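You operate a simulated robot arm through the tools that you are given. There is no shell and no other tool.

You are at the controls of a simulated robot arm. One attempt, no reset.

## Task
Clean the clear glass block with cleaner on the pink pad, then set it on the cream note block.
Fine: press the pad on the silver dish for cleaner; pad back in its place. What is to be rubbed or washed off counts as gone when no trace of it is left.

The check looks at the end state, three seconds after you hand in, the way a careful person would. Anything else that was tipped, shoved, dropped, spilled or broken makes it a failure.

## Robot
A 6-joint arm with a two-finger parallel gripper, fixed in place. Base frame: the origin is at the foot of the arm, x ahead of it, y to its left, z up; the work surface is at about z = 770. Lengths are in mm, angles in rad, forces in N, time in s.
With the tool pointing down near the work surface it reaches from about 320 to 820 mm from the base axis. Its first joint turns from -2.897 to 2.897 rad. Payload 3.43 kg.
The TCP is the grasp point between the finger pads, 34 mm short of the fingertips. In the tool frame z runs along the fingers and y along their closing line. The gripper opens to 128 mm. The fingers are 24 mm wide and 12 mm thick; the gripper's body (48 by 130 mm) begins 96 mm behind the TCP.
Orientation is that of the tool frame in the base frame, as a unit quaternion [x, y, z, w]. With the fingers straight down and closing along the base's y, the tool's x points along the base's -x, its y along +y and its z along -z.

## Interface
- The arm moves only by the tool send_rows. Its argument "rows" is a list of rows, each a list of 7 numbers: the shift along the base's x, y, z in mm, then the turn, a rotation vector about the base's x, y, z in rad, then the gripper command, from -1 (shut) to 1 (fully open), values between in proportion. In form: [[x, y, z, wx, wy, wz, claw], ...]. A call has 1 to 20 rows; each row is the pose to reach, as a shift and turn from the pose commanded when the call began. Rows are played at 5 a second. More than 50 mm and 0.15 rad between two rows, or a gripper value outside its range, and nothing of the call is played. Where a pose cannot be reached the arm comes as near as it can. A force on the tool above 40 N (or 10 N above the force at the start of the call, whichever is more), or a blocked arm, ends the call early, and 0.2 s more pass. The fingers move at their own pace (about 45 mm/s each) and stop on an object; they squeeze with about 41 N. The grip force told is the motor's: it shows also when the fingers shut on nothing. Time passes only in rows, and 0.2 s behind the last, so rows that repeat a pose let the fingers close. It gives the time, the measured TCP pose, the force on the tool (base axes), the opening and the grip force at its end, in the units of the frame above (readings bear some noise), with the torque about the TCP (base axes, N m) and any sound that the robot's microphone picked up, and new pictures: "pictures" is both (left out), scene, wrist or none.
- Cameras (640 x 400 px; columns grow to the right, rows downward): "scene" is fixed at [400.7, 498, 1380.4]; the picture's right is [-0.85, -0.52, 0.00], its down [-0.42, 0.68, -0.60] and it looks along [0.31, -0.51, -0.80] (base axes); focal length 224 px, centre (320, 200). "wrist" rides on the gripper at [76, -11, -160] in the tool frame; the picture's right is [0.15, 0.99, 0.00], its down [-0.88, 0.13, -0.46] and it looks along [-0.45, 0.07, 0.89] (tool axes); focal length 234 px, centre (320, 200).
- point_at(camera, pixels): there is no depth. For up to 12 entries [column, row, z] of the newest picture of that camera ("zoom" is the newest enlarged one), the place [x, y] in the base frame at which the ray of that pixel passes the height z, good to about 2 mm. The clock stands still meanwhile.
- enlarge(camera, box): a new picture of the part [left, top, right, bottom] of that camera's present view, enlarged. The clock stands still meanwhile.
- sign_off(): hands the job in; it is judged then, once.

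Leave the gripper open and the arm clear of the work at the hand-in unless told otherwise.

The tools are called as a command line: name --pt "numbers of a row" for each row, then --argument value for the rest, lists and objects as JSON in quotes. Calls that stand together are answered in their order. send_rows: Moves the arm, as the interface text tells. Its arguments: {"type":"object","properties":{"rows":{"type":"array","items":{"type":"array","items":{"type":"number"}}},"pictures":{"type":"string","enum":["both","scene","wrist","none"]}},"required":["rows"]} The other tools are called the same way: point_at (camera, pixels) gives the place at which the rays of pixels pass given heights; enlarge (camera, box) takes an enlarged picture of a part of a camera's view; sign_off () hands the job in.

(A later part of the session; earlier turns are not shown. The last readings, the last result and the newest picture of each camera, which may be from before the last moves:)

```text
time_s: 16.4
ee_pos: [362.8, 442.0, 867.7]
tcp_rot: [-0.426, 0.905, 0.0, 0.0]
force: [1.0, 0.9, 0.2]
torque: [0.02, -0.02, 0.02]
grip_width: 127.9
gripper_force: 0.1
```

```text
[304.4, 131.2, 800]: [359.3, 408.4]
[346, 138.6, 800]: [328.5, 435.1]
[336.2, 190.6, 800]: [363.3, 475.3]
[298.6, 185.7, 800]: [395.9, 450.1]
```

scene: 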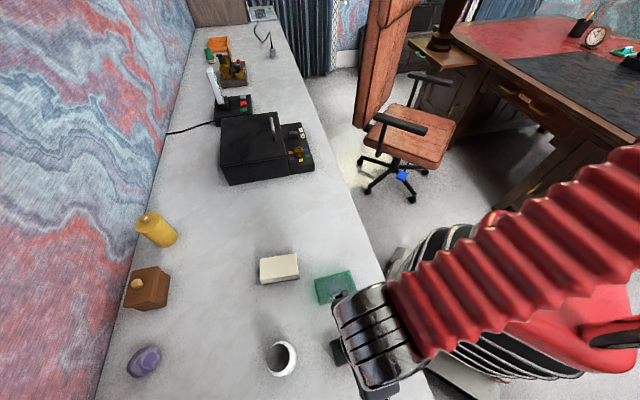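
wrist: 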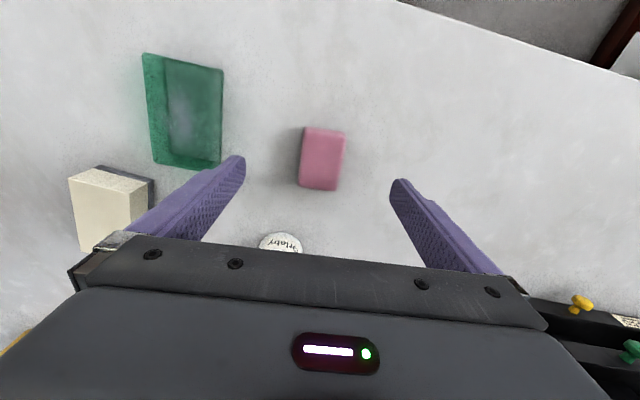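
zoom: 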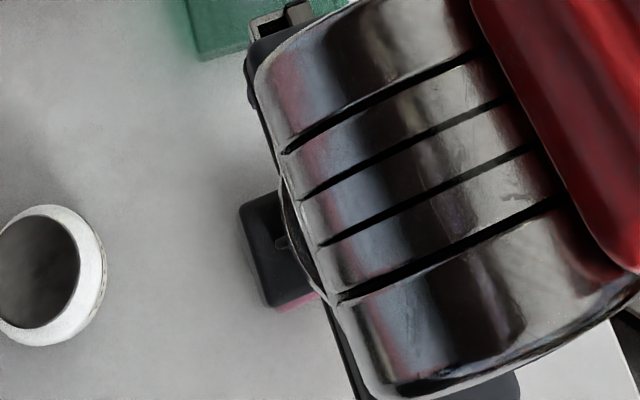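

Centre ≈(362.5,442), angle ≈50°: matches. Lower 52 mm and close.

send_rows --pt "0 0 -30 0 0 0 1" --pt "0 0 -52 0 0 0 1" --pt "0 0 -52 0 0 0 1" --pt "0 0 -52 0 0 0 0" --pt "0 0 -52 0 0 0 -1" --pt "0 0 -52 0 0 0 -1" --pt "0 0 -52 0 0 0 -1" --pt "0 0 -52 0 0 0 -1" --pt "0 0 -52 0 0 0 -1"

enlarge --camera "wrist" --box '[220, 110, 420, 240]'

```text
time_s: 18.4
ee_pos: [364.0, 441.5, 816.0]
tcp_rot: [-0.427, 0.904, 0.0, 0.0]
force: [0.1, 0.0, 0.3]
torque: [0.0, -0.01, 0.05]
grip_width: 43.8
gripper_force: 36.0
```

scene: 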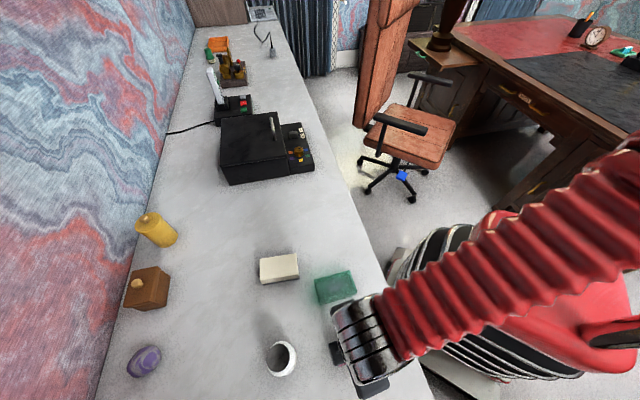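
wrist: 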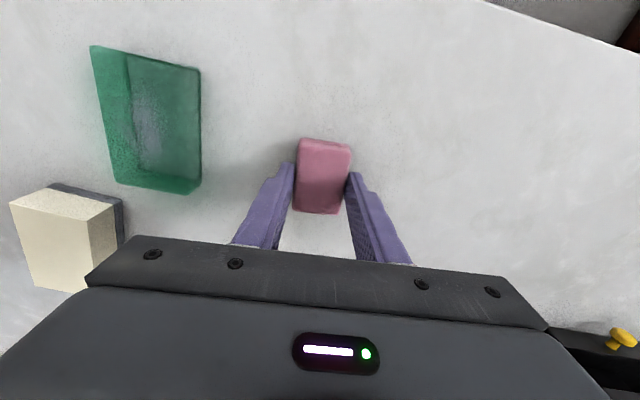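

```text
3.08 times, centred on (320, 175) of wrist
```

zoom: 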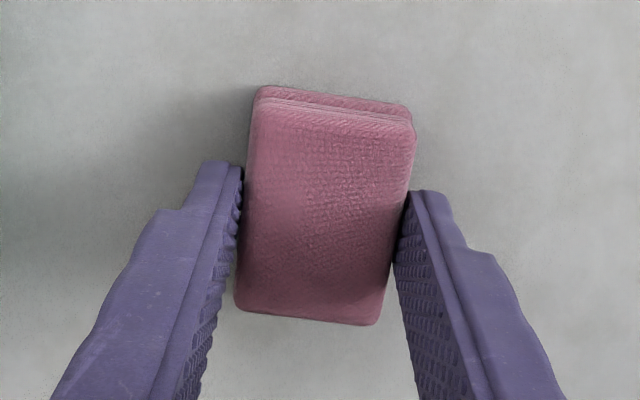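

Pad gripped (43.8 mm wide, 36 N). I'll lift 130 mm and carry it over the dish at (479,527.5).

send_rows --pt "0 0 30 0 0 0 -1" --pt "0 0 70 0 0 0 -1" --pt "0 0 110 0 0 0 -1" --pt "0 0 130 0 0 0 -1" --pt "29 21.5 130 0 0 0 -1" --pt "58 43 130 0 0 0 -1" --pt "86 64.5 130 0 0 0 -1" --pt "115 86 130 0 0 0 -1" --pt "115 86 130 0 0 0 -1"

enlarge --camera "wrist" --box '[220, 110, 420, 240]'

enlarge --camera "scene" --box '[220, 310, 380, 400]'

```text
time_s: 20.4
ee_pos: [479.3, 528.5, 947.1]
tcp_rot: [-0.427, 0.904, 0.0, 0.0]
force: [0.5, 0.5, -1.3]
torque: [0.0, -0.02, 0.0]
grip_width: 43.6
gripper_force: 40.9
```

scene: 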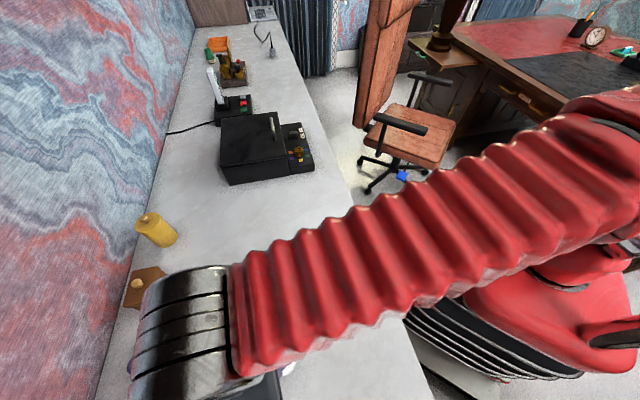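
wrist: 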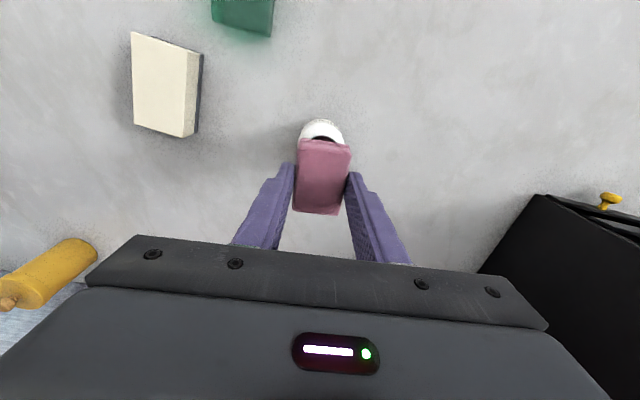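

```text
3.08 times, centred on (320, 175) of wrist
```

zoom: 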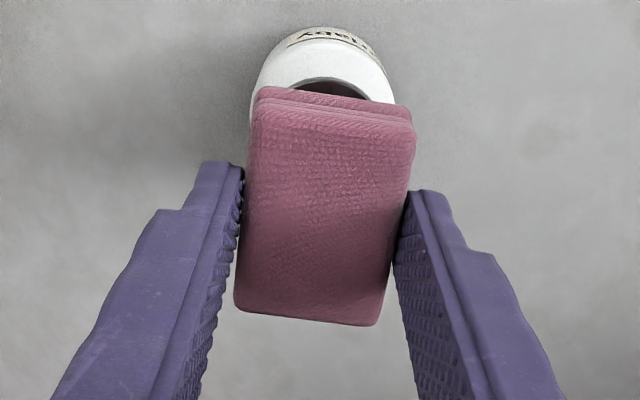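

```text
4.00 times, centred on (300, 355) of scene
```

zoom: 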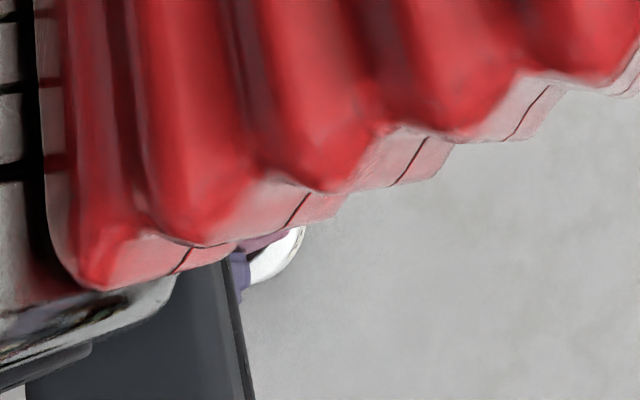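

Pad sits above the dish. I'll lower in small steps and watch the force.

send_rows --pt "0 0 -20 0 0 0 -1" --pt "0 0 -38 0 0 0 -1" --pt "0 0 -42 0 0 0 -1" --pt "0 0 -45 0 0 0 -1" --pt "0 0 -47 0 0 0 -1" --pictures "wrist"

```text
time_s: 21.6
ee_pos: [478.8, 528.4, 899.7]
tcp_rot: [-0.426, 0.905, 0.0, 0.0]
force: [-1.4, -0.4, -0.6]
torque: [-0.01, 0.02, 0.03]
grip_width: 43.7
gripper_force: 40.9
```

wrist: 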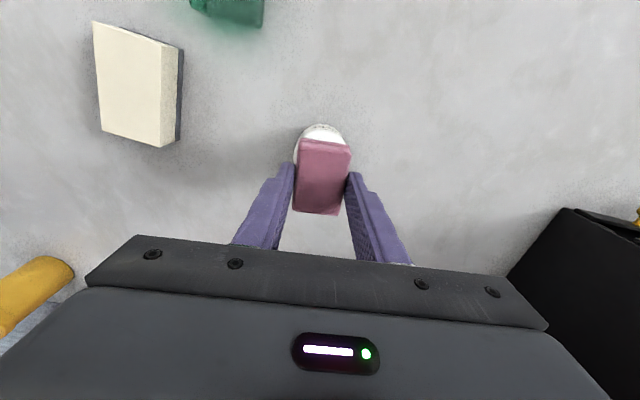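

No contact yet. Continue in 1 mm steps.

send_rows --pt "0 0 -1 0 0 0 -1" --pt "0 0 -2 0 0 0 -1" --pt "0 0 -3 0 0 0 -1" --pt "0 0 -4 0 0 0 -1" --pt "0 0 -5 0 0 0 -1" --pictures "wrist"

```text
time_s: 22.8
ee_pos: [479.6, 527.8, 895.5]
tcp_rot: [-0.426, 0.905, 0.0, 0.0]
force: [0.0, -0.1, 0.0]
torque: [0.03, -0.04, 0.02]
grip_width: 43.7
gripper_force: 41.0
```

wrist: 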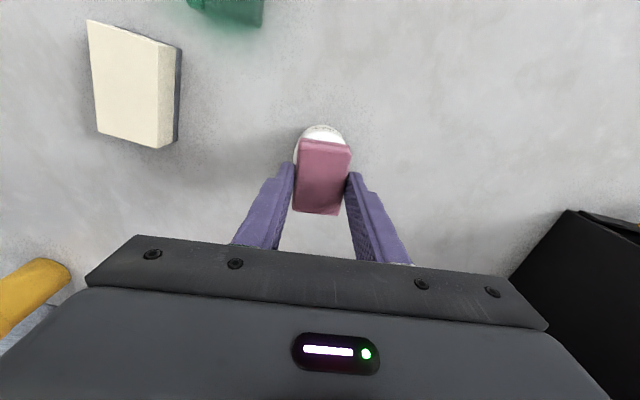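

send_rows --pt "0 0 -1 0 0 0 -1" --pt "0 0 -2 0 0 0 -1" --pt "0 0 -3 0 0 0 -1" --pt "0 0 -4 0 0 0 -1" --pictures "wrist"

```text
time_s: 23.8
ee_pos: [480.1, 527.8, 891.3]
tcp_rot: [-0.427, 0.904, 0.0, 0.0]
force: [1.2, 0.8, 1.1]
torque: [0.03, -0.04, 0.02]
grip_width: 44.0
gripper_force: 40.7
```

wrist: 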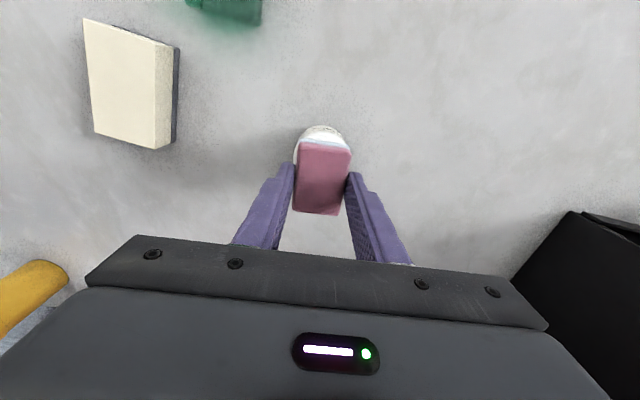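

A bluish strip shows at the pad's near lower edge (325,143). I'll zoom in to see whether it touches the dish or cleaner is showing.

enlarge --camera "wrist" --box '[280, 115, 370, 175]'

```text
6.67 times, centred on (325, 145) of wrist
```

zoom: 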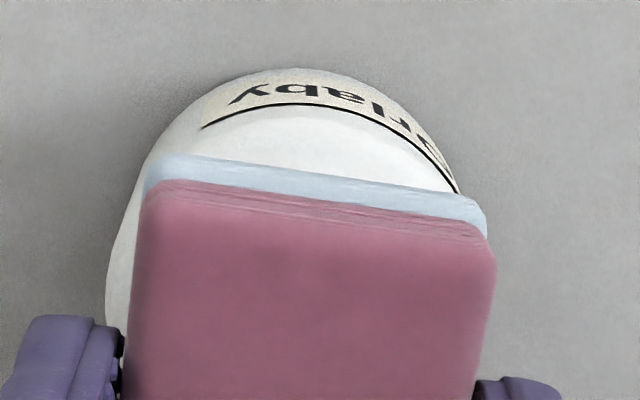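

The pad's bottom layer has turned pale blue – it has taken cleaner. I'll raise it and carry it over the glass block at about (452,336), staying high, then look at the smudge.

send_rows --pt "0 0 0 0 0 0 -1" --pt "0 0 15 0 0 0 -1" --pt "0 0 45 0 0 0 -1" --pt "0 0 75 0 0 0 -1" --pt "-15 -40 75 0 0 0 -1" --pt "-30 -80 75 0 0 0 -1" --pt "-45 -120 75 0 0 0 -1" --pt "-60 -160 75 0 0 0 -1" --pt "-60 -160 75 0 0 0 -1"

enlarge --camera "wrist" --box '[180, 80, 380, 230]'

enlarge --camera "scene" --box '[240, 330, 320, 380]'

```text
time_s: 25.8
ee_pos: [419.6, 367.8, 967.2]
tcp_rot: [-0.427, 0.904, 0.0, 0.0]
force: [-0.6, 0.1, -0.3]
torque: [0.01, -0.02, -0.01]
grip_width: 43.6
gripper_force: 41.1
```

scene: 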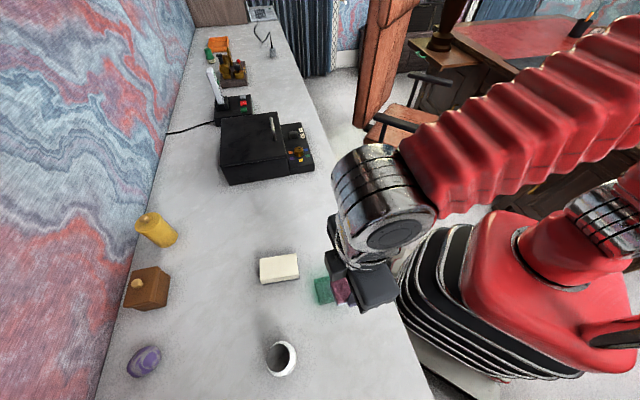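
wrist: 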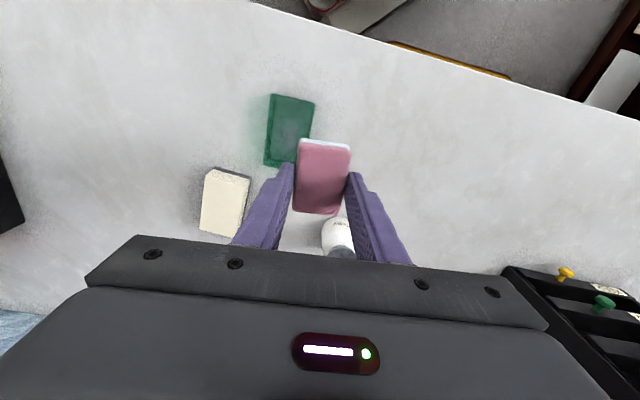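

```text
2.67 times, centred on (280, 155) of wrist
```

zoom: 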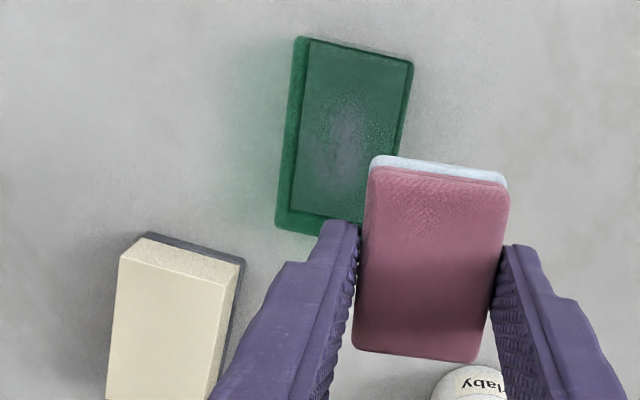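

```text
8.00 times, centred on (280, 355) of scene
```

zoom: 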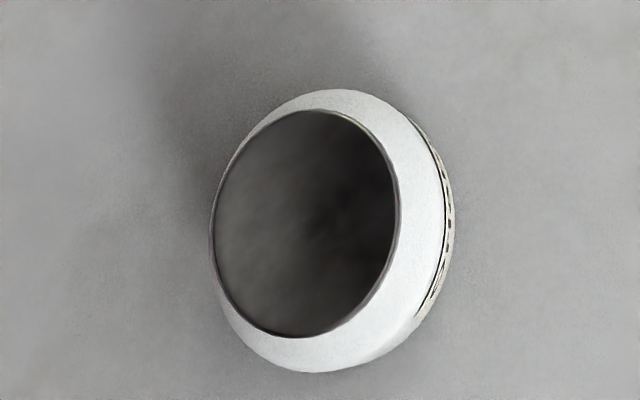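

The pad carries cleaner (pale blue bottom), the jar has not moved. Locating the smudge in both views at top (801) and bottom (770) heights.

point_at --camera "wrist" --pixels '[[289.4, 132.5, 801], [289.4, 132.5, 785], [289.4, 132.5, 770], [280, 119, 801], [297, 147, 801]]'

point_at --camera "scene" --pixels '[[337.5, 285.6, 801], [337.5, 285.6, 785], [337.5, 285.6, 770], [328, 289, 801], [347, 283, 801]]'

```text
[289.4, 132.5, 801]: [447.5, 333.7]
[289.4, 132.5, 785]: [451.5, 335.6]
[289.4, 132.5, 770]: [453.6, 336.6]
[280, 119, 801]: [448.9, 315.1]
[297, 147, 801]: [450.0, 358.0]
```

```text
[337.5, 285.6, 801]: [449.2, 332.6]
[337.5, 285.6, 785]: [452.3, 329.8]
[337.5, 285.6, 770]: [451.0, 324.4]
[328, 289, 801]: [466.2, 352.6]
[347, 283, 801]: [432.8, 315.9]
```

The smudge is on the top face, centred about (448,333). I'll position the pad over it and lower in small steps.

send_rows --pt "30 -33 0 0 0 0 -1" --pt "30 -33 -40 0 0 0 -1" --pt "30 -33 -80 0 0 0 -1" --pt "30 -33 -105 0 0 0 -1" --pt "30 -33 -113 0 0 0 -1" --pt "30 -33 -116 0 0 0 -1" --pt "30 -33 -118 0 0 0 -1"

enlarge --camera "wrist" --box '[220, 90, 420, 230]'

```text
time_s: 27.4
ee_pos: [449.9, 335.5, 847.8]
tcp_rot: [-0.426, 0.905, 0.0, 0.0]
force: [-0.3, -0.3, 0.3]
torque: [-0.03, -0.02, -0.02]
grip_width: 43.5
gripper_force: 40.9
```

scene: 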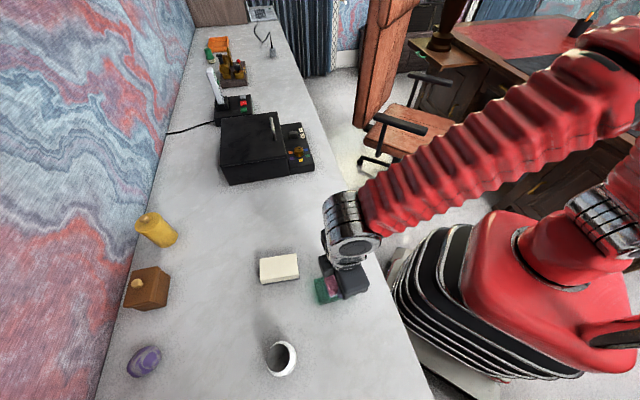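
wrist: 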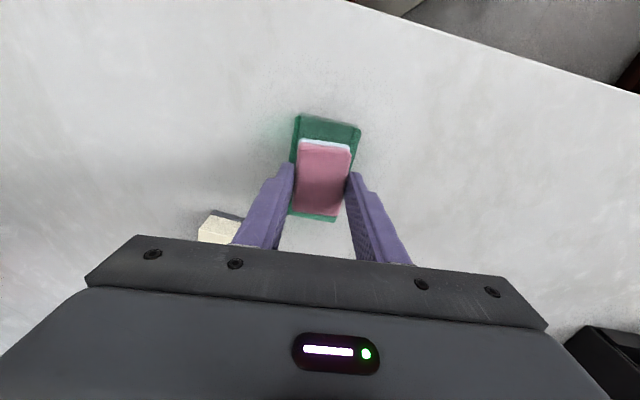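

```text
2.86 times, centred on (320, 160) of wrist
```

zoom: 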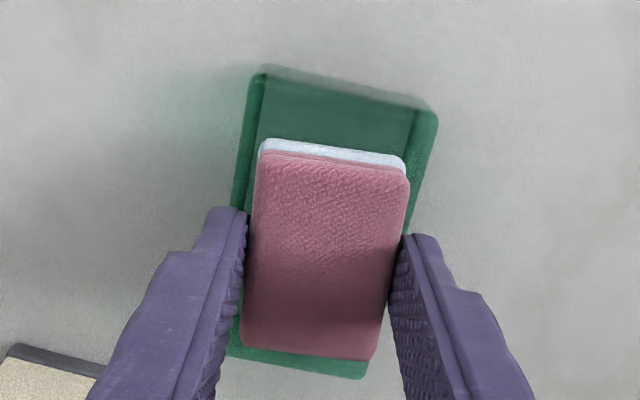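

No contact force yet at z=847.8. Lower 1 mm at a time.

send_rows --pt "0 0 -1 0 0 0 -1" --pt "0 0 -2 0 0 0 -1" --pt "0 0 -3 0 0 0 -1" --pt "0 0 -3 0 0 0 -1" --pictures "wrist"

```text
time_s: 28.4
ee_pos: [450.4, 335.4, 846.6]
tcp_rot: [-0.426, 0.905, 0.0, 0.0]
force: [-4.7, -3.2, 23.9]
torque: [-0.24, 0.34, 0.0]
grip_width: 44.0
gripper_force: 41.2
```

wrist: 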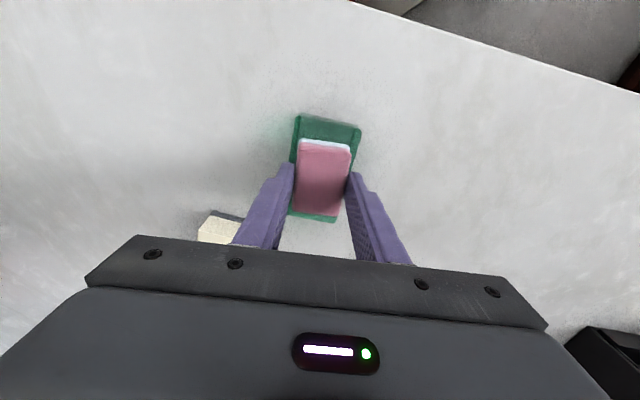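

Contact made: 24 N, a bit high. I'll ease to about 10 N and wipe along the block's long axis (±20 mm) in three tracks.

send_rows --pt "0 0 1.3 0 0 0 -1" --pt "6.8 7.3 1.3 0 0 0 -1" --pt "12.3 13.2 1.3 0 0 0 -1" --pt "5.4 5.9 1.3 0 0 0 -1" --pt "-1.4 -1.5 1.3 0 0 0 -1" --pt "-8.2 -8.8 1.3 0 0 0 -1" --pt "-13.6 -14.6 1.3 0 0 0 -1" --pt "-6.8 -7.3 1.3 0 0 0 -1" --pt "0 0 1.3 0 0 0 -1"

enlarge --camera "wrist" --box '[220, 90, 420, 230]'

```text
time_s: 30.4
ee_pos: [449.5, 335.4, 846.3]
tcp_rot: [-0.426, 0.905, 0.0, 0.001]
force: [-2.9, -4.3, 11.2]
torque: [-0.12, 0.05, -0.02]
grip_width: 43.5
gripper_force: 41.1
```

scene: 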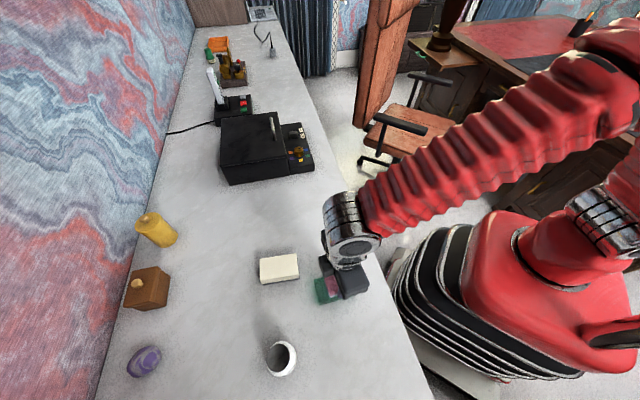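
wrist: 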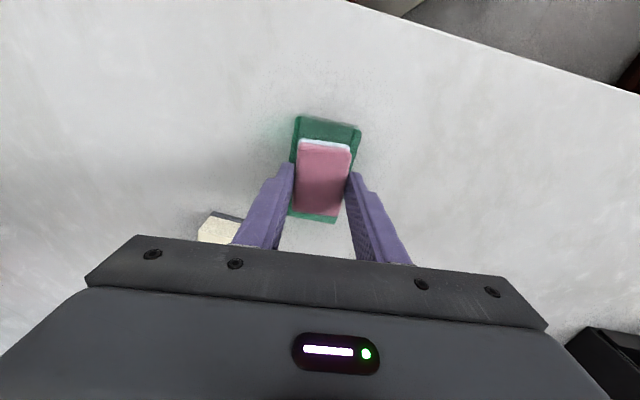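

```text
2.86 times, centred on (320, 160) of wrist
```

zoom: 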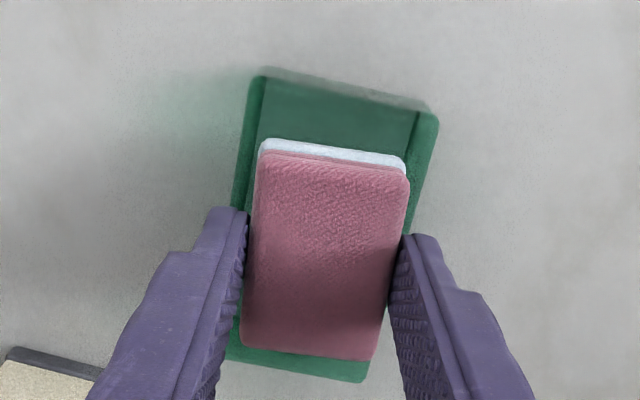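

The block stayed put (force 11 N). Now the two side tracks, then another pass.

send_rows --pt "-5.9 5.4 0 0 0 0 -1" --pt "0.9 12.7 0 0 0 0 -1" --pt "6.4 18.6 0 0 0 0 -1" --pt "0.9 12.7 0 0 0 0 -1" --pt "-5.9 5.4 0 0 0 0 -1" --pt "-12.7 -1.9 0 0 0 0 -1" --pt "-19.5 -9.2 0 0 0 0 -1" --pt "-13.6 -14.6 0 0 0 0 -1" --pt "-7.7 -20.0 0 0 0 0 -1" --pt "-2.3 -14.2 0 0 0 0 -1" --pt "4.5 -6.9 0 0 0 0 -1" --pt "11.3 0.5 0 0 0 0 -1" --pt "18.2 7.8 0 0 0 0 -1" --pt "11.3 0.5 0 0 0 0 -1" --pt "4.5 -6.9 0 0 0 0 -1" --pt "0 0 0 0 0 0 -1" --pictures "wrist"

```text
time_s: 33.8
ee_pos: [449.5, 334.2, 846.1]
tcp_rot: [-0.427, 0.904, 0.0, 0.0]
force: [0.2, 0.1, 0.3]
torque: [0.0, -0.05, 0.02]
grip_width: 43.6
gripper_force: 40.6
```

wrist: 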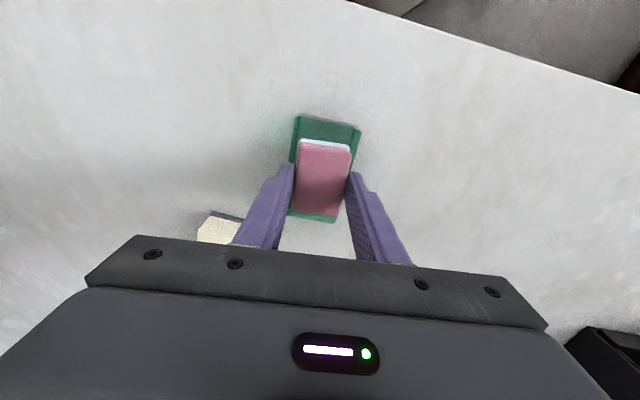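

Force fell to zero by the end, so contact may have been light on the last track. I'll lift and look at the glass top.

send_rows --pt "0 0 30 0 0 0 -1" --pt "0 0 70 0 0 0 -1" --pt "0 0 100 0 0 0 -1" --pt "-15 45 100 0 0 0 -1" --pt "-30 90 100 0 0 0 -1" --pt "-30 90 100 0 0 0 -1"

enlarge --camera "wrist" --box '[200, 30, 360, 170]'

enlarge --camera "scene" --box '[290, 250, 390, 315]'

enlarge --camera "wrist" --box '[270, 120, 370, 220]'

```text
time_s: 35.2
ee_pos: [418.7, 424.7, 947.3]
tcp_rot: [-0.426, 0.905, 0.0, 0.001]
force: [-0.4, -0.6, -0.6]
torque: [0.0, 0.0, 0.02]
grip_width: 43.5
gripper_force: 40.9
```

scene: 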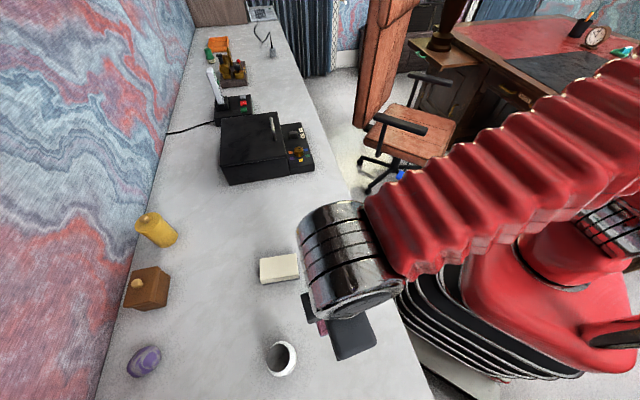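
wrist: 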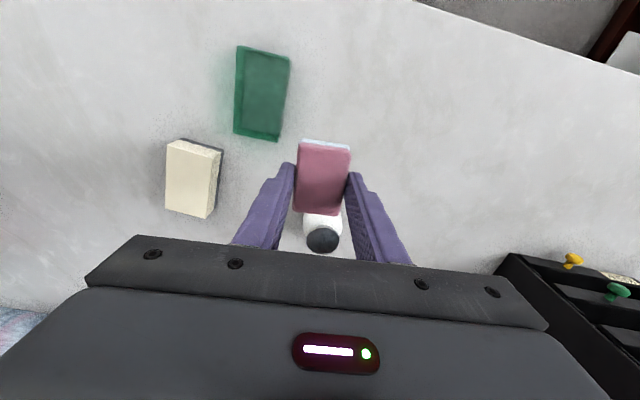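

```text
2.86 times, centred on (280, 100) of wrist
```

zoom: 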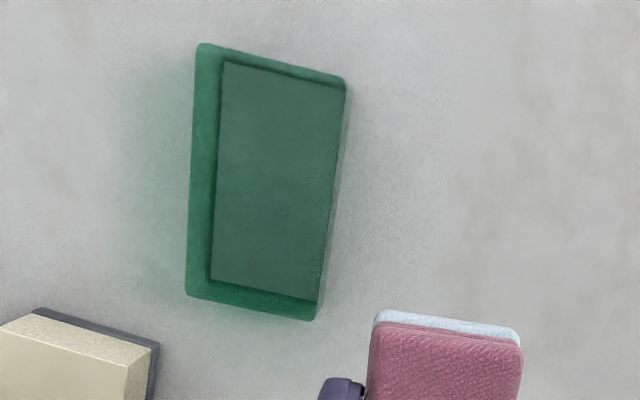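

```text
6.15 times, centred on (340, 282) of scene
```

zoom: 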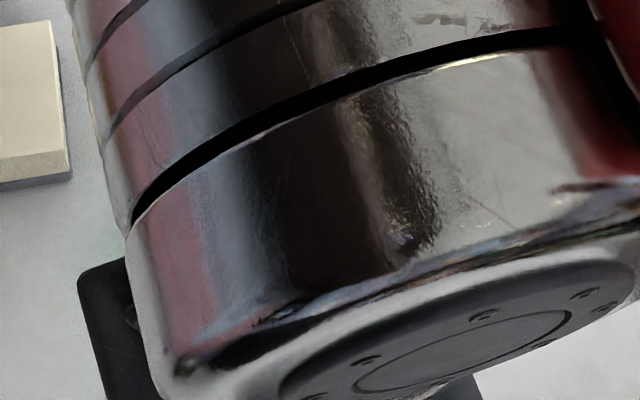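

```text
4.00 times, centred on (320, 170) of wrist
```

zoom: 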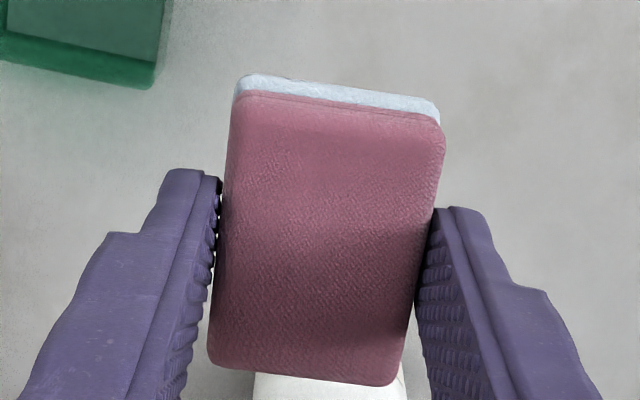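

The smudge seems gone. A tighter zoom on the glass top to check for traces.

enlarge --camera "wrist" --box '[230, 40, 300, 145]'

```text
3.81 times, centred on (265, 92) of wrist
```

zoom: 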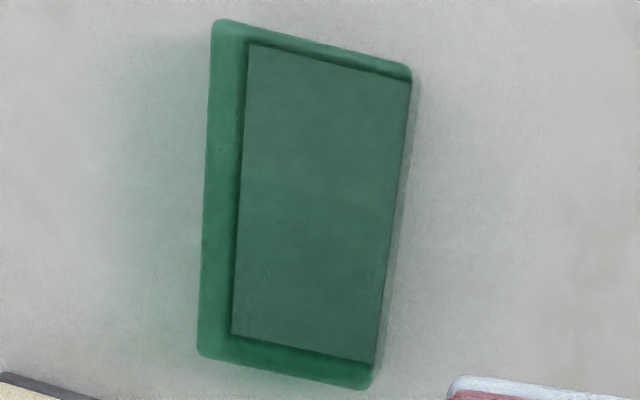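

Nearly clean; a couple of very faint specks might remain (e.g. zoom (265,270)). I'll check the block's position and do another full-coverage pass.

point_at --camera "zoom" --pixels '[[212, 22, 801], [200, 355, 801], [372, 388, 801], [412, 70, 801], [265, 270, 801], [375, 290, 801]]'

```text
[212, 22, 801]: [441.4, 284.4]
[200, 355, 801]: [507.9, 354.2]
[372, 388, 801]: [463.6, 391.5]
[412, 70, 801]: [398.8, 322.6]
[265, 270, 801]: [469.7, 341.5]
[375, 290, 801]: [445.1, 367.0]
```

Block hasn't moved (centre ≈(452.5,337.5)). Going back over it and lowering gently.

send_rows --pt "16 -44 0 0 0 0 -1" --pt "33 -87 0 0 0 0 -1" --pt "33 -87 -45 0 0 0 -1" --pt "33 -87 -85 0 0 0 -1" --pt "33 -87 -98 0 0 0 -1" --pt "33 -87 -100 0 0 0 -1" --pt "33 -87 -101 0 0 0 -1" --pt "33 -87 -101.7 0 0 0 -1" --pictures "wrist"

```text
time_s: 37.0
ee_pos: [452.5, 336.7, 846.8]
tcp_rot: [-0.427, 0.904, 0.0, 0.001]
force: [-3.5, -3.7, 16.4]
torque: [-0.25, 0.2, 0.01]
grip_width: 43.6
gripper_force: 41.3
```

wrist: 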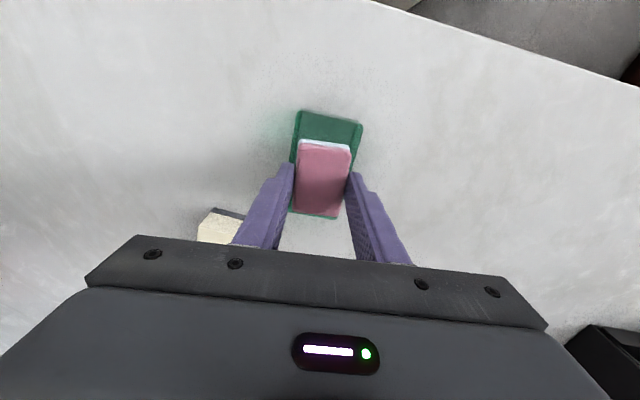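

16 N contact. Wiping the full set of tracks again.

send_rows --pt "6.8 7.3 0 0 0 0 -1" --pt "13.6 14.6 0 0 0 0 -1" --pt "6.8 7.3 0 0 0 0 -1" --pt "0 0 0 0 0 0 -1" --pt "-6.8 -7.3 0 0 0 0 -1" --pt "-13.6 -14.6 0 0 0 0 -1" --pt "-19.5 -9.2 -0.2 0 0 0 -1" --pt "-12.7 -1.9 -0.2 0 0 0 -1" --pt "-5.9 5.4 -0.2 0 0 0 -1" --pt "0.9 12.7 -0.2 0 0 0 -1" --pt "7.7 20 -0.2 0 0 0 -1" --pt "13.6 14.6 -0.3 0 0 0 -1" --pt "19.5 9.2 -0.3 0 0 0 -1" --pt "12.7 1.9 -0.3 0 0 0 -1" --pt "5.9 -5.4 -0.4 0 0 0 -1" --pt "-0.9 -12.7 -0.4 0 0 0 -1" --pt "-7.7 -20 -0.4 0 0 0 -1" --pt "-6.8 -7.3 -0.4 0 0 0 -1" --pt "0 0 -0.4 0 0 0 -1" --pictures "wrist"

```text
time_s: 38.7
ee_pos: [435.2, 328.4, 847.8]
tcp_rot: [-0.427, 0.904, -0.001, 0.001]
force: [0.6, 0.0, 2.1]
torque: [0.11, 0.01, -0.01]
grip_width: 43.9
gripper_force: 41.1
stopped in row 8: the force on the tool passed its limit at 46 N (the readings are from after the stop); the commanded pose is now the measured one
```

wrist: 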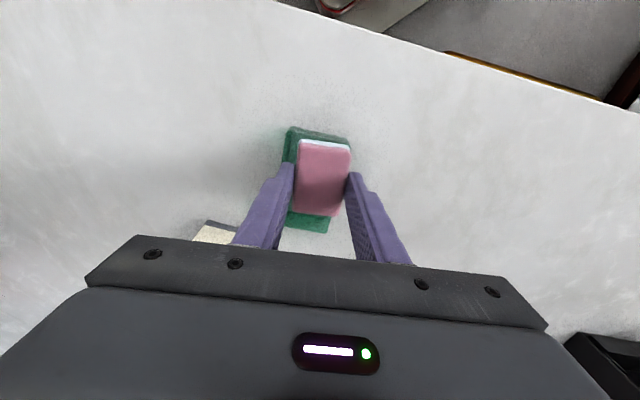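

A force spike stopped it; contact now is light (2 N). Continue the remaining tracks with a gentler press.

send_rows --pt "6.5 7 -0.6 0 0 0 -1" --pt "13 14 -0.6 0 0 0 -1" --pt "19.5 21 -0.6 0 0 0 -1" --pt "25.9 27.8 -0.6 0 0 0 -1" --pt "31.7 22.4 -0.6 0 0 0 -1" --pt "37.6 16.9 -0.6 0 0 0 -1" --pt "31 10 -0.6 0 0 0 -1" --pt "24 2.4 -0.6 0 0 0 -1" --pt "17 -5 -0.6 0 0 0 -1" --pt "10.4 -12.4 -0.6 0 0 0 -1" --pt "17 -5 -0.6 0 0 0 -1" --pt "17.3 8.6 -0.6 0 0 0 -1" --pictures "wrist"

```text
time_s: 41.3
ee_pos: [452.7, 335.3, 845.7]
tcp_rot: [-0.426, 0.905, -0.001, 0.0]
force: [0.9, -13.0, 28.9]
torque: [-0.49, 0.03, -0.01]
grip_width: 43.7
gripper_force: 41.1
```

wrist: 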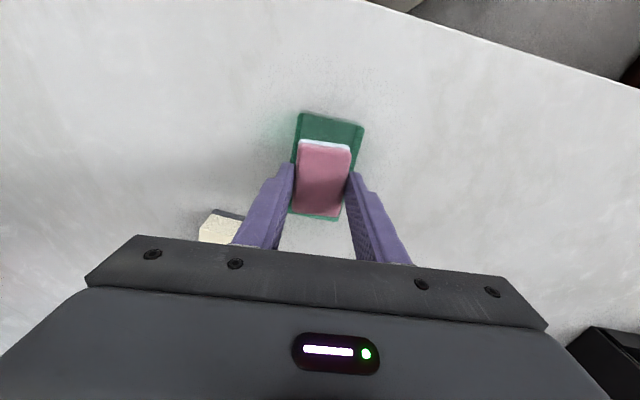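

Good firm contact. Lift and inspect again.

send_rows --pt "0 0 30 0 0 0 -1" --pt "0 0 70 0 0 0 -1" --pt "0 0 100 0 0 0 -1" --pt "-18 45 90 0 0 0 -1" --pt "-34 88 80 0 0 0 -1" --pt "-34 88 80 0 0 0 -1" --pictures "wrist"

enlarge --camera "wrist" --box '[220, 20, 300, 145]'

enlarge --camera "wrist" --box '[270, 120, 370, 220]'

```text
time_s: 42.7
ee_pos: [419.3, 424.7, 925.0]
tcp_rot: [-0.426, 0.905, -0.001, 0.0]
force: [-0.6, -0.2, -0.4]
torque: [-0.01, 0.0, -0.01]
grip_width: 44.0
gripper_force: 40.5
```

wrist: 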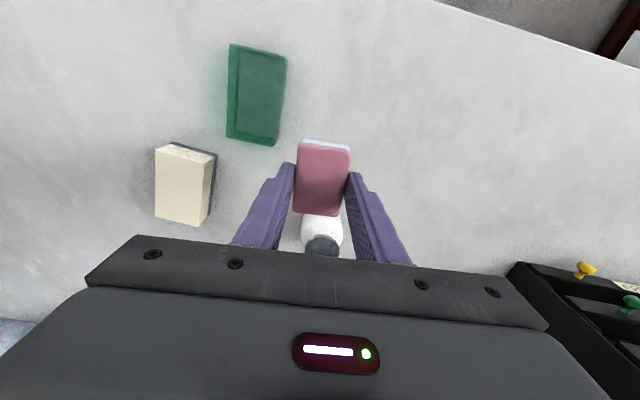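

```text
3.20 times, centred on (260, 82) of wrist
```

zoom: 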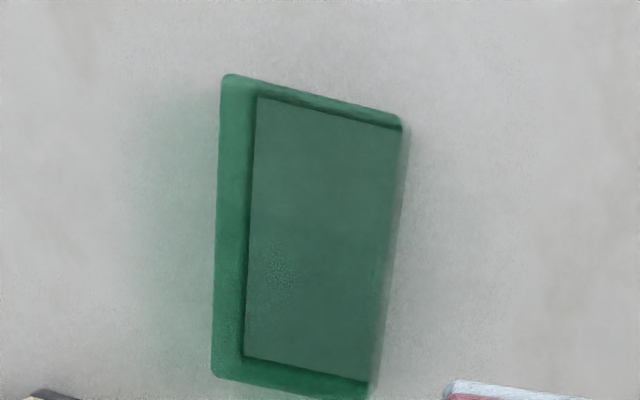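

```text
4.00 times, centred on (320, 170) of wrist
```

zoom: 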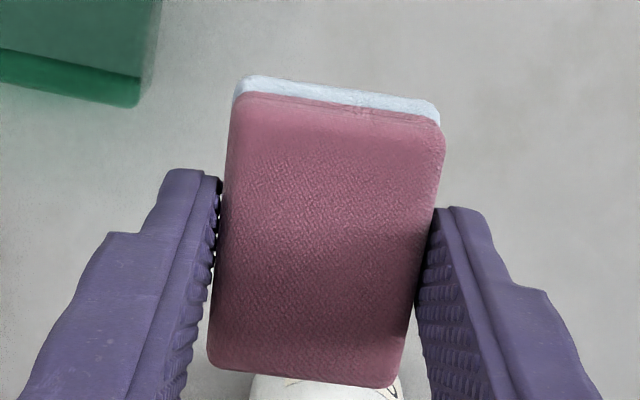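

Still a slightly textured spot at zoom (275,270) that may be render noise. I'll draw the arm back so the scene camera sees the block.

send_rows --pt "-30 -30 15 0 0 0 -1" --pt "-60 -60 30 0 0 0 -1" --pt "-80 -90 50 0 0 0 -1" --pt "-80 -100 50 0 0 0 -1" --pt "-80 -100 50 0 0 0 -1"

enlarge --camera "scene" --box '[305, 260, 370, 310]'

enlarge --camera "wrist" --box '[220, 140, 320, 240]'

```text
time_s: 43.9
ee_pos: [338.0, 326.0, 976.1]
tcp_rot: [-0.426, 0.905, -0.001, -0.001]
force: [0.5, 0.2, -0.6]
torque: [0.0, 0.03, -0.01]
grip_width: 43.9
gripper_force: 41.2
```

scene: 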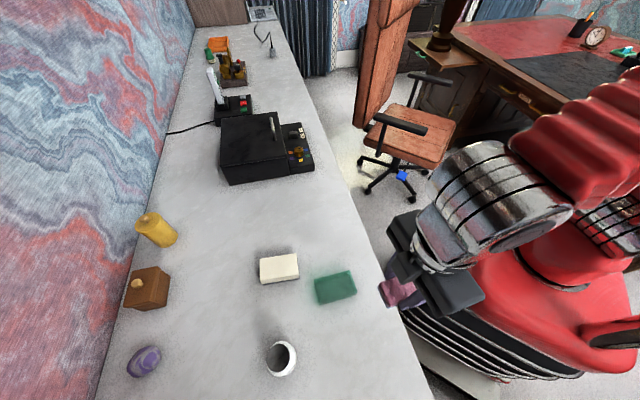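
wrist: 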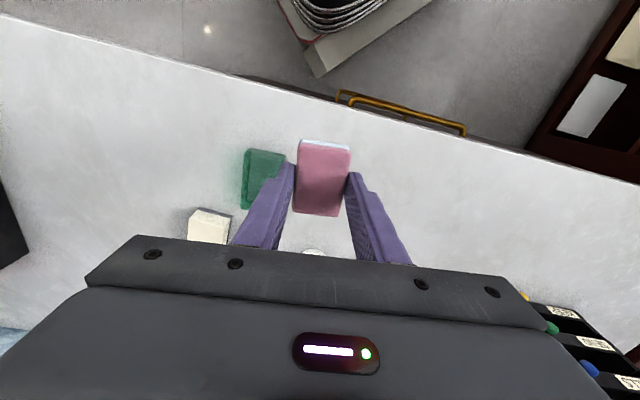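

```text
8.00 times, centred on (338, 285) of scene
```

zoom: 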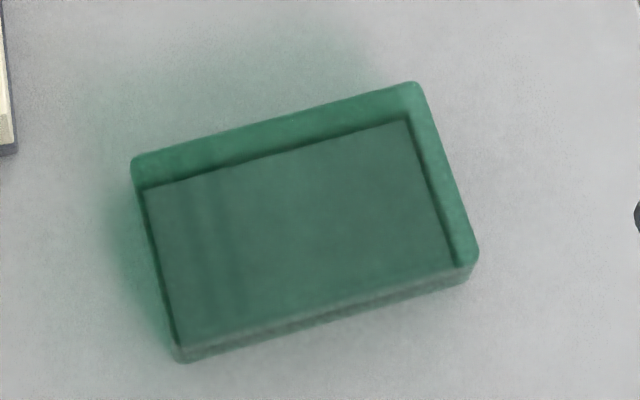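

```text
4.00 times, centred on (270, 190) of wrist
```

zoom: 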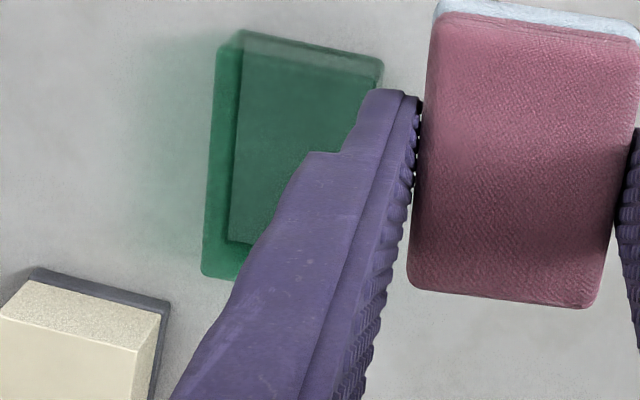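

The glass looks clear in the scene view. Now bring the pad back above its place (364,441.7).

send_rows --pt "8 40 0 0 0 0 -1" --pt "17 80 0 0 0 0 -1" --pt "26 115.5 -10 0 0 0 -1" --pt "26 115.5 -55 0 0 0 -1" --pt "26 115.5 -100 0 0 0 -1" --pt "26 115.5 -135 0 0 0 -1" --pt "26 115.5 -150 0 0 0 -1" --pt "26 115.5 -150 0 0 0 -1" --pictures "wrist"

```text
time_s: 45.7
ee_pos: [364.5, 441.4, 825.3]
tcp_rot: [-0.426, 0.905, -0.002, 0.0]
force: [0.0, 0.3, -0.4]
torque: [0.03, 0.0, 0.01]
grip_width: 43.7
gripper_force: 40.6
```

wrist: 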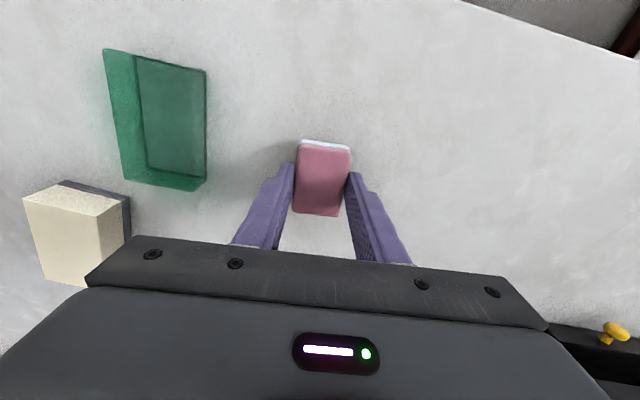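

Over its place at z=825. Lower 9 mm in small steps until it touches.

send_rows --pt "0 0 -4 0 0 0 -1" --pt "0 0 -6.5 0 0 0 -1" --pt "0 0 -8 0 0 0 -1" --pt "0 0 -9 0 0 0 -1" --pt "0 0 -9.5 0 0 0 -1" --pictures "none"

```text
time_s: 46.9
ee_pos: [365.0, 440.5, 816.2]
tcp_rot: [-0.426, 0.905, -0.001, 0.0]
force: [0.3, 0.4, -1.6]
torque: [-0.02, -0.02, -0.01]
grip_width: 43.6
gripper_force: 40.8
```

send_rows --pt "-0.5 0.5 -0.7 0 0 0 -1" --pt "-0.5 0.5 -1.4 0 0 0 -1" --pt "-0.5 0.5 -1.8 0 0 0 -1" --pictures "none"

```text
time_s: 47.7
ee_pos: [364.5, 441.8, 817.0]
tcp_rot: [-0.427, 0.904, -0.001, 0.0]
force: [-1.4, -7.5, 26.1]
torque: [-0.34, 0.13, 0.0]
grip_width: 43.9
gripper_force: 41.0
```

Pad touches the table. Ease up 1 mm and open the fingers, then rise straight up.

send_rows --pt "0 0 1.5 0 0 0 -1" --pt "0 0 1.5 0 0 0 -0.2" --pt "0 0 1.5 0 0 0 0" --pt "0 0 1.5 0 0 0 0.4" --pt "0 0 1.5 0 0 0 0.7" --pt "0 0 1.5 0 0 0 0.7" --pt "0 0 1.5 0 0 0 0.7" --pt "0 0 40 0 0 0 0.7" --pt "0 0 85 0 0 0 0.7" --pt "0 0 130 0 0 0 0.7" --pt "0 0 130 0 0 0 0.7"

enlarge --camera "wrist" --box '[200, 80, 420, 240]'

```text
time_s: 50.1
ee_pos: [364.3, 440.9, 944.7]
tcp_rot: [-0.427, 0.904, -0.001, -0.001]
force: [0.1, 0.0, -1.1]
torque: [0.01, 0.0, 0.02]
grip_width: 109.0
gripper_force: 0.1
```

scene: 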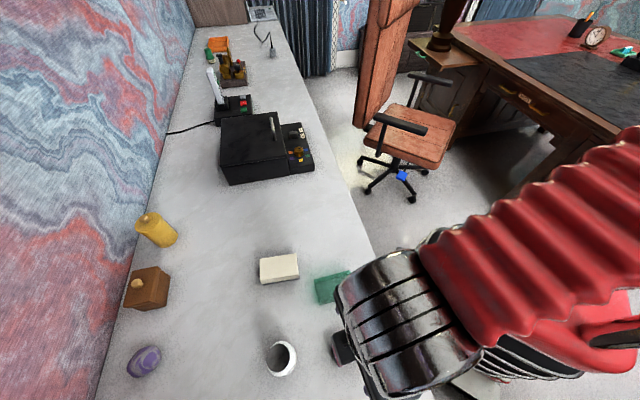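
wrist: 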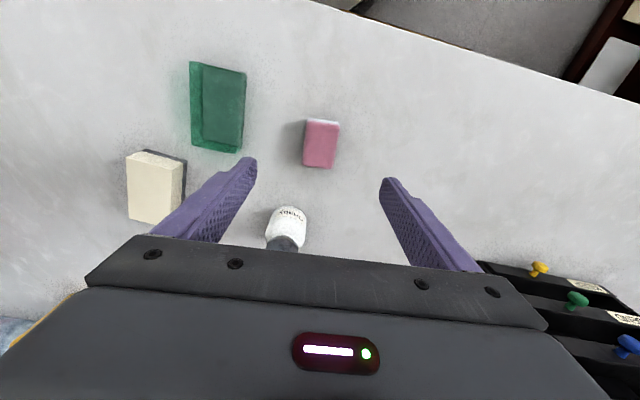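

```text
2.50 times, centred on (310, 160) of wrist
```

zoom: 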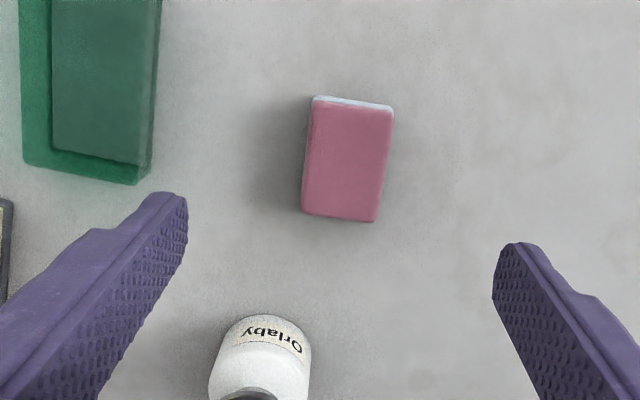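

Pad is back on its place. Next, move above the glass block centre (452.5,337.5) and turn −0.06 rad to line up with its sides (47°).

send_rows --pt "29 -34 0 0 0 -0.02 0.7" --pt "58 -68 0 0 0 -0.04 0.7" --pt "88 -103.5 0 0 0 -0.06 0.7" --pt "88 -103.5 -40 0 0 -0.06 0.7" --pt "88 -103.5 -70 0 0 -0.06 0.7" --pt "88 -103.5 -70 0 0 -0.06 0.7"

enlarge --camera "wrist" --box '[220, 90, 420, 230]'

```text
time_s: 51.5
ee_pos: [452.2, 337.5, 873.7]
tcp_rot: [-0.4, 0.917, -0.001, 0.0]
force: [0.1, 0.0, -0.3]
torque: [0.01, 0.02, -0.01]
grip_width: 108.6
gripper_force: 0.1
```

scene: 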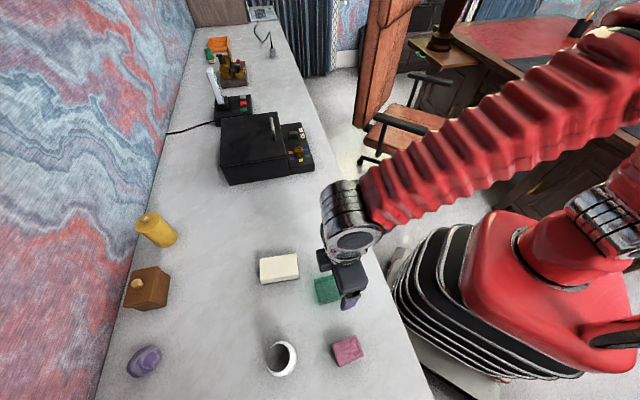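
wrist: 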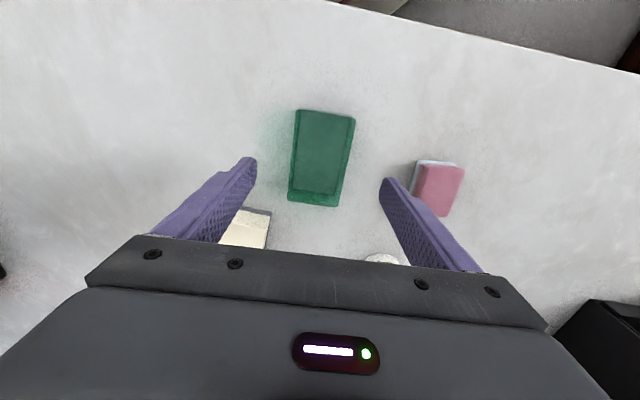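

```text
2.86 times, centred on (320, 160) of wrist
```

zoom: 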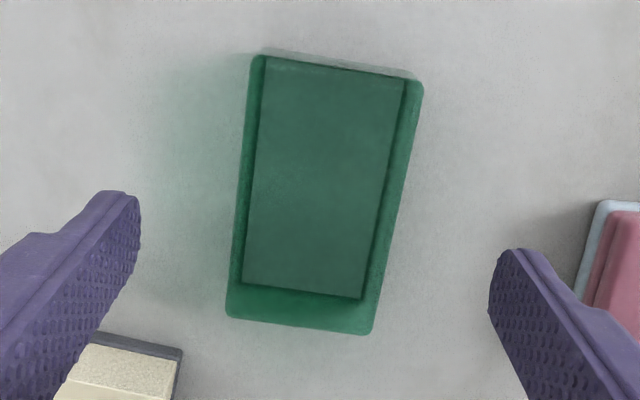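

Glass top looks spotless. Checking its corners from here, and the pad (scene at (348,350)), which shows some faint marks.

point_at --camera "zoom" --pixels '[[252, 57, 801], [422, 85, 801], [370, 333, 801], [226, 317, 801]]'

enlarge --camera "scene" --box '[315, 325, 395, 375]'

```text
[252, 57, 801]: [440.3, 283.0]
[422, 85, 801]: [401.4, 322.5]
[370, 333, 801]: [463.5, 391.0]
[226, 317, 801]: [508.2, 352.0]
```

```text
8.00 times, centred on (355, 350) of scene
```

zoom: 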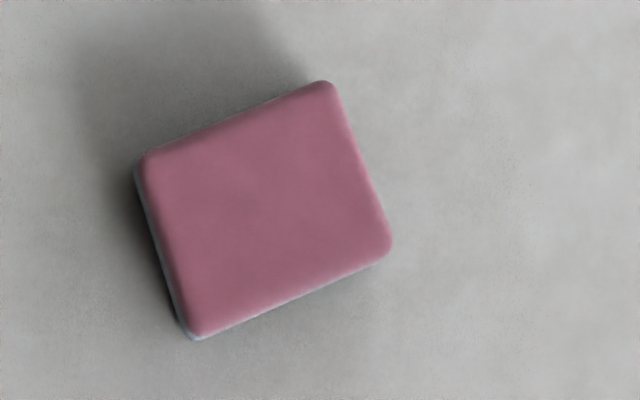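

Pad is fine and in place. Glass centre (453,337), angle ≈47° – aligned. Lower to TCP z≈812 and close.

send_rows --pt "0.7 0 -30 0 0 0 0.7" --pt "0.7 0 -55 0 0 0 0.7" --pt "0.7 0 -62 0 0 0 0.7" --pt "0.7 0 -62 0 0 0 0.2" --pt "0.7 0 -62 0 0 0 -0.2" --pt "0.7 0 -62 0 0 0 -0.6" --pt "0.7 0 -62 0 0 0 -1" --pt "0.7 0 -62 0 0 0 -1" --pt "0.7 0 -62 0 0 0 -1" --pt "0.7 0 -62 0 0 0 -1"

enlarge --camera "wrist" --box '[220, 90, 420, 230]'

```text
time_s: 53.7
ee_pos: [452.3, 337.5, 811.8]
tcp_rot: [-0.4, 0.917, -0.001, -0.001]
force: [-0.6, 0.3, 0.0]
torque: [0.08, -0.07, -0.08]
grip_width: 59.6
gripper_force: 41.0
```

scene: 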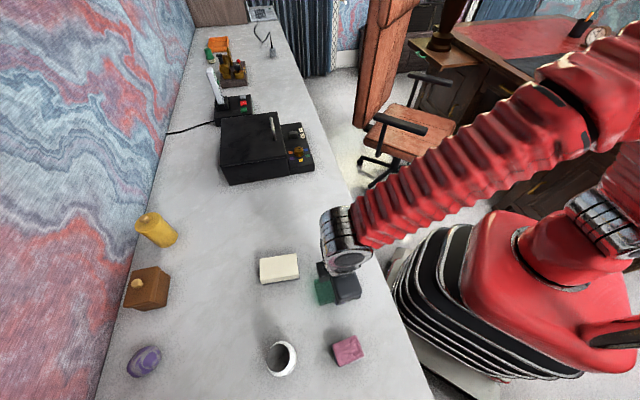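
wrist: 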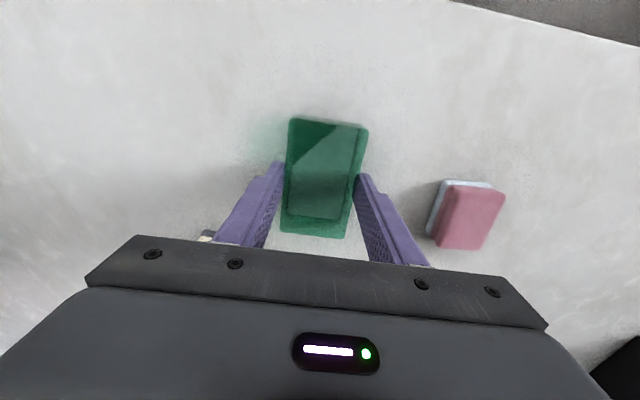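

```text
2.86 times, centred on (320, 160) of wrist
```

zoom: 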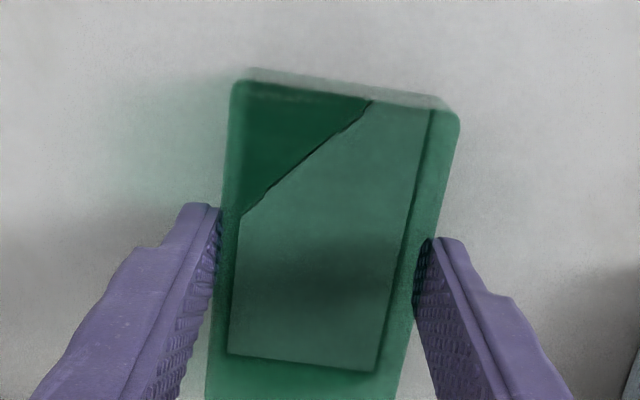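

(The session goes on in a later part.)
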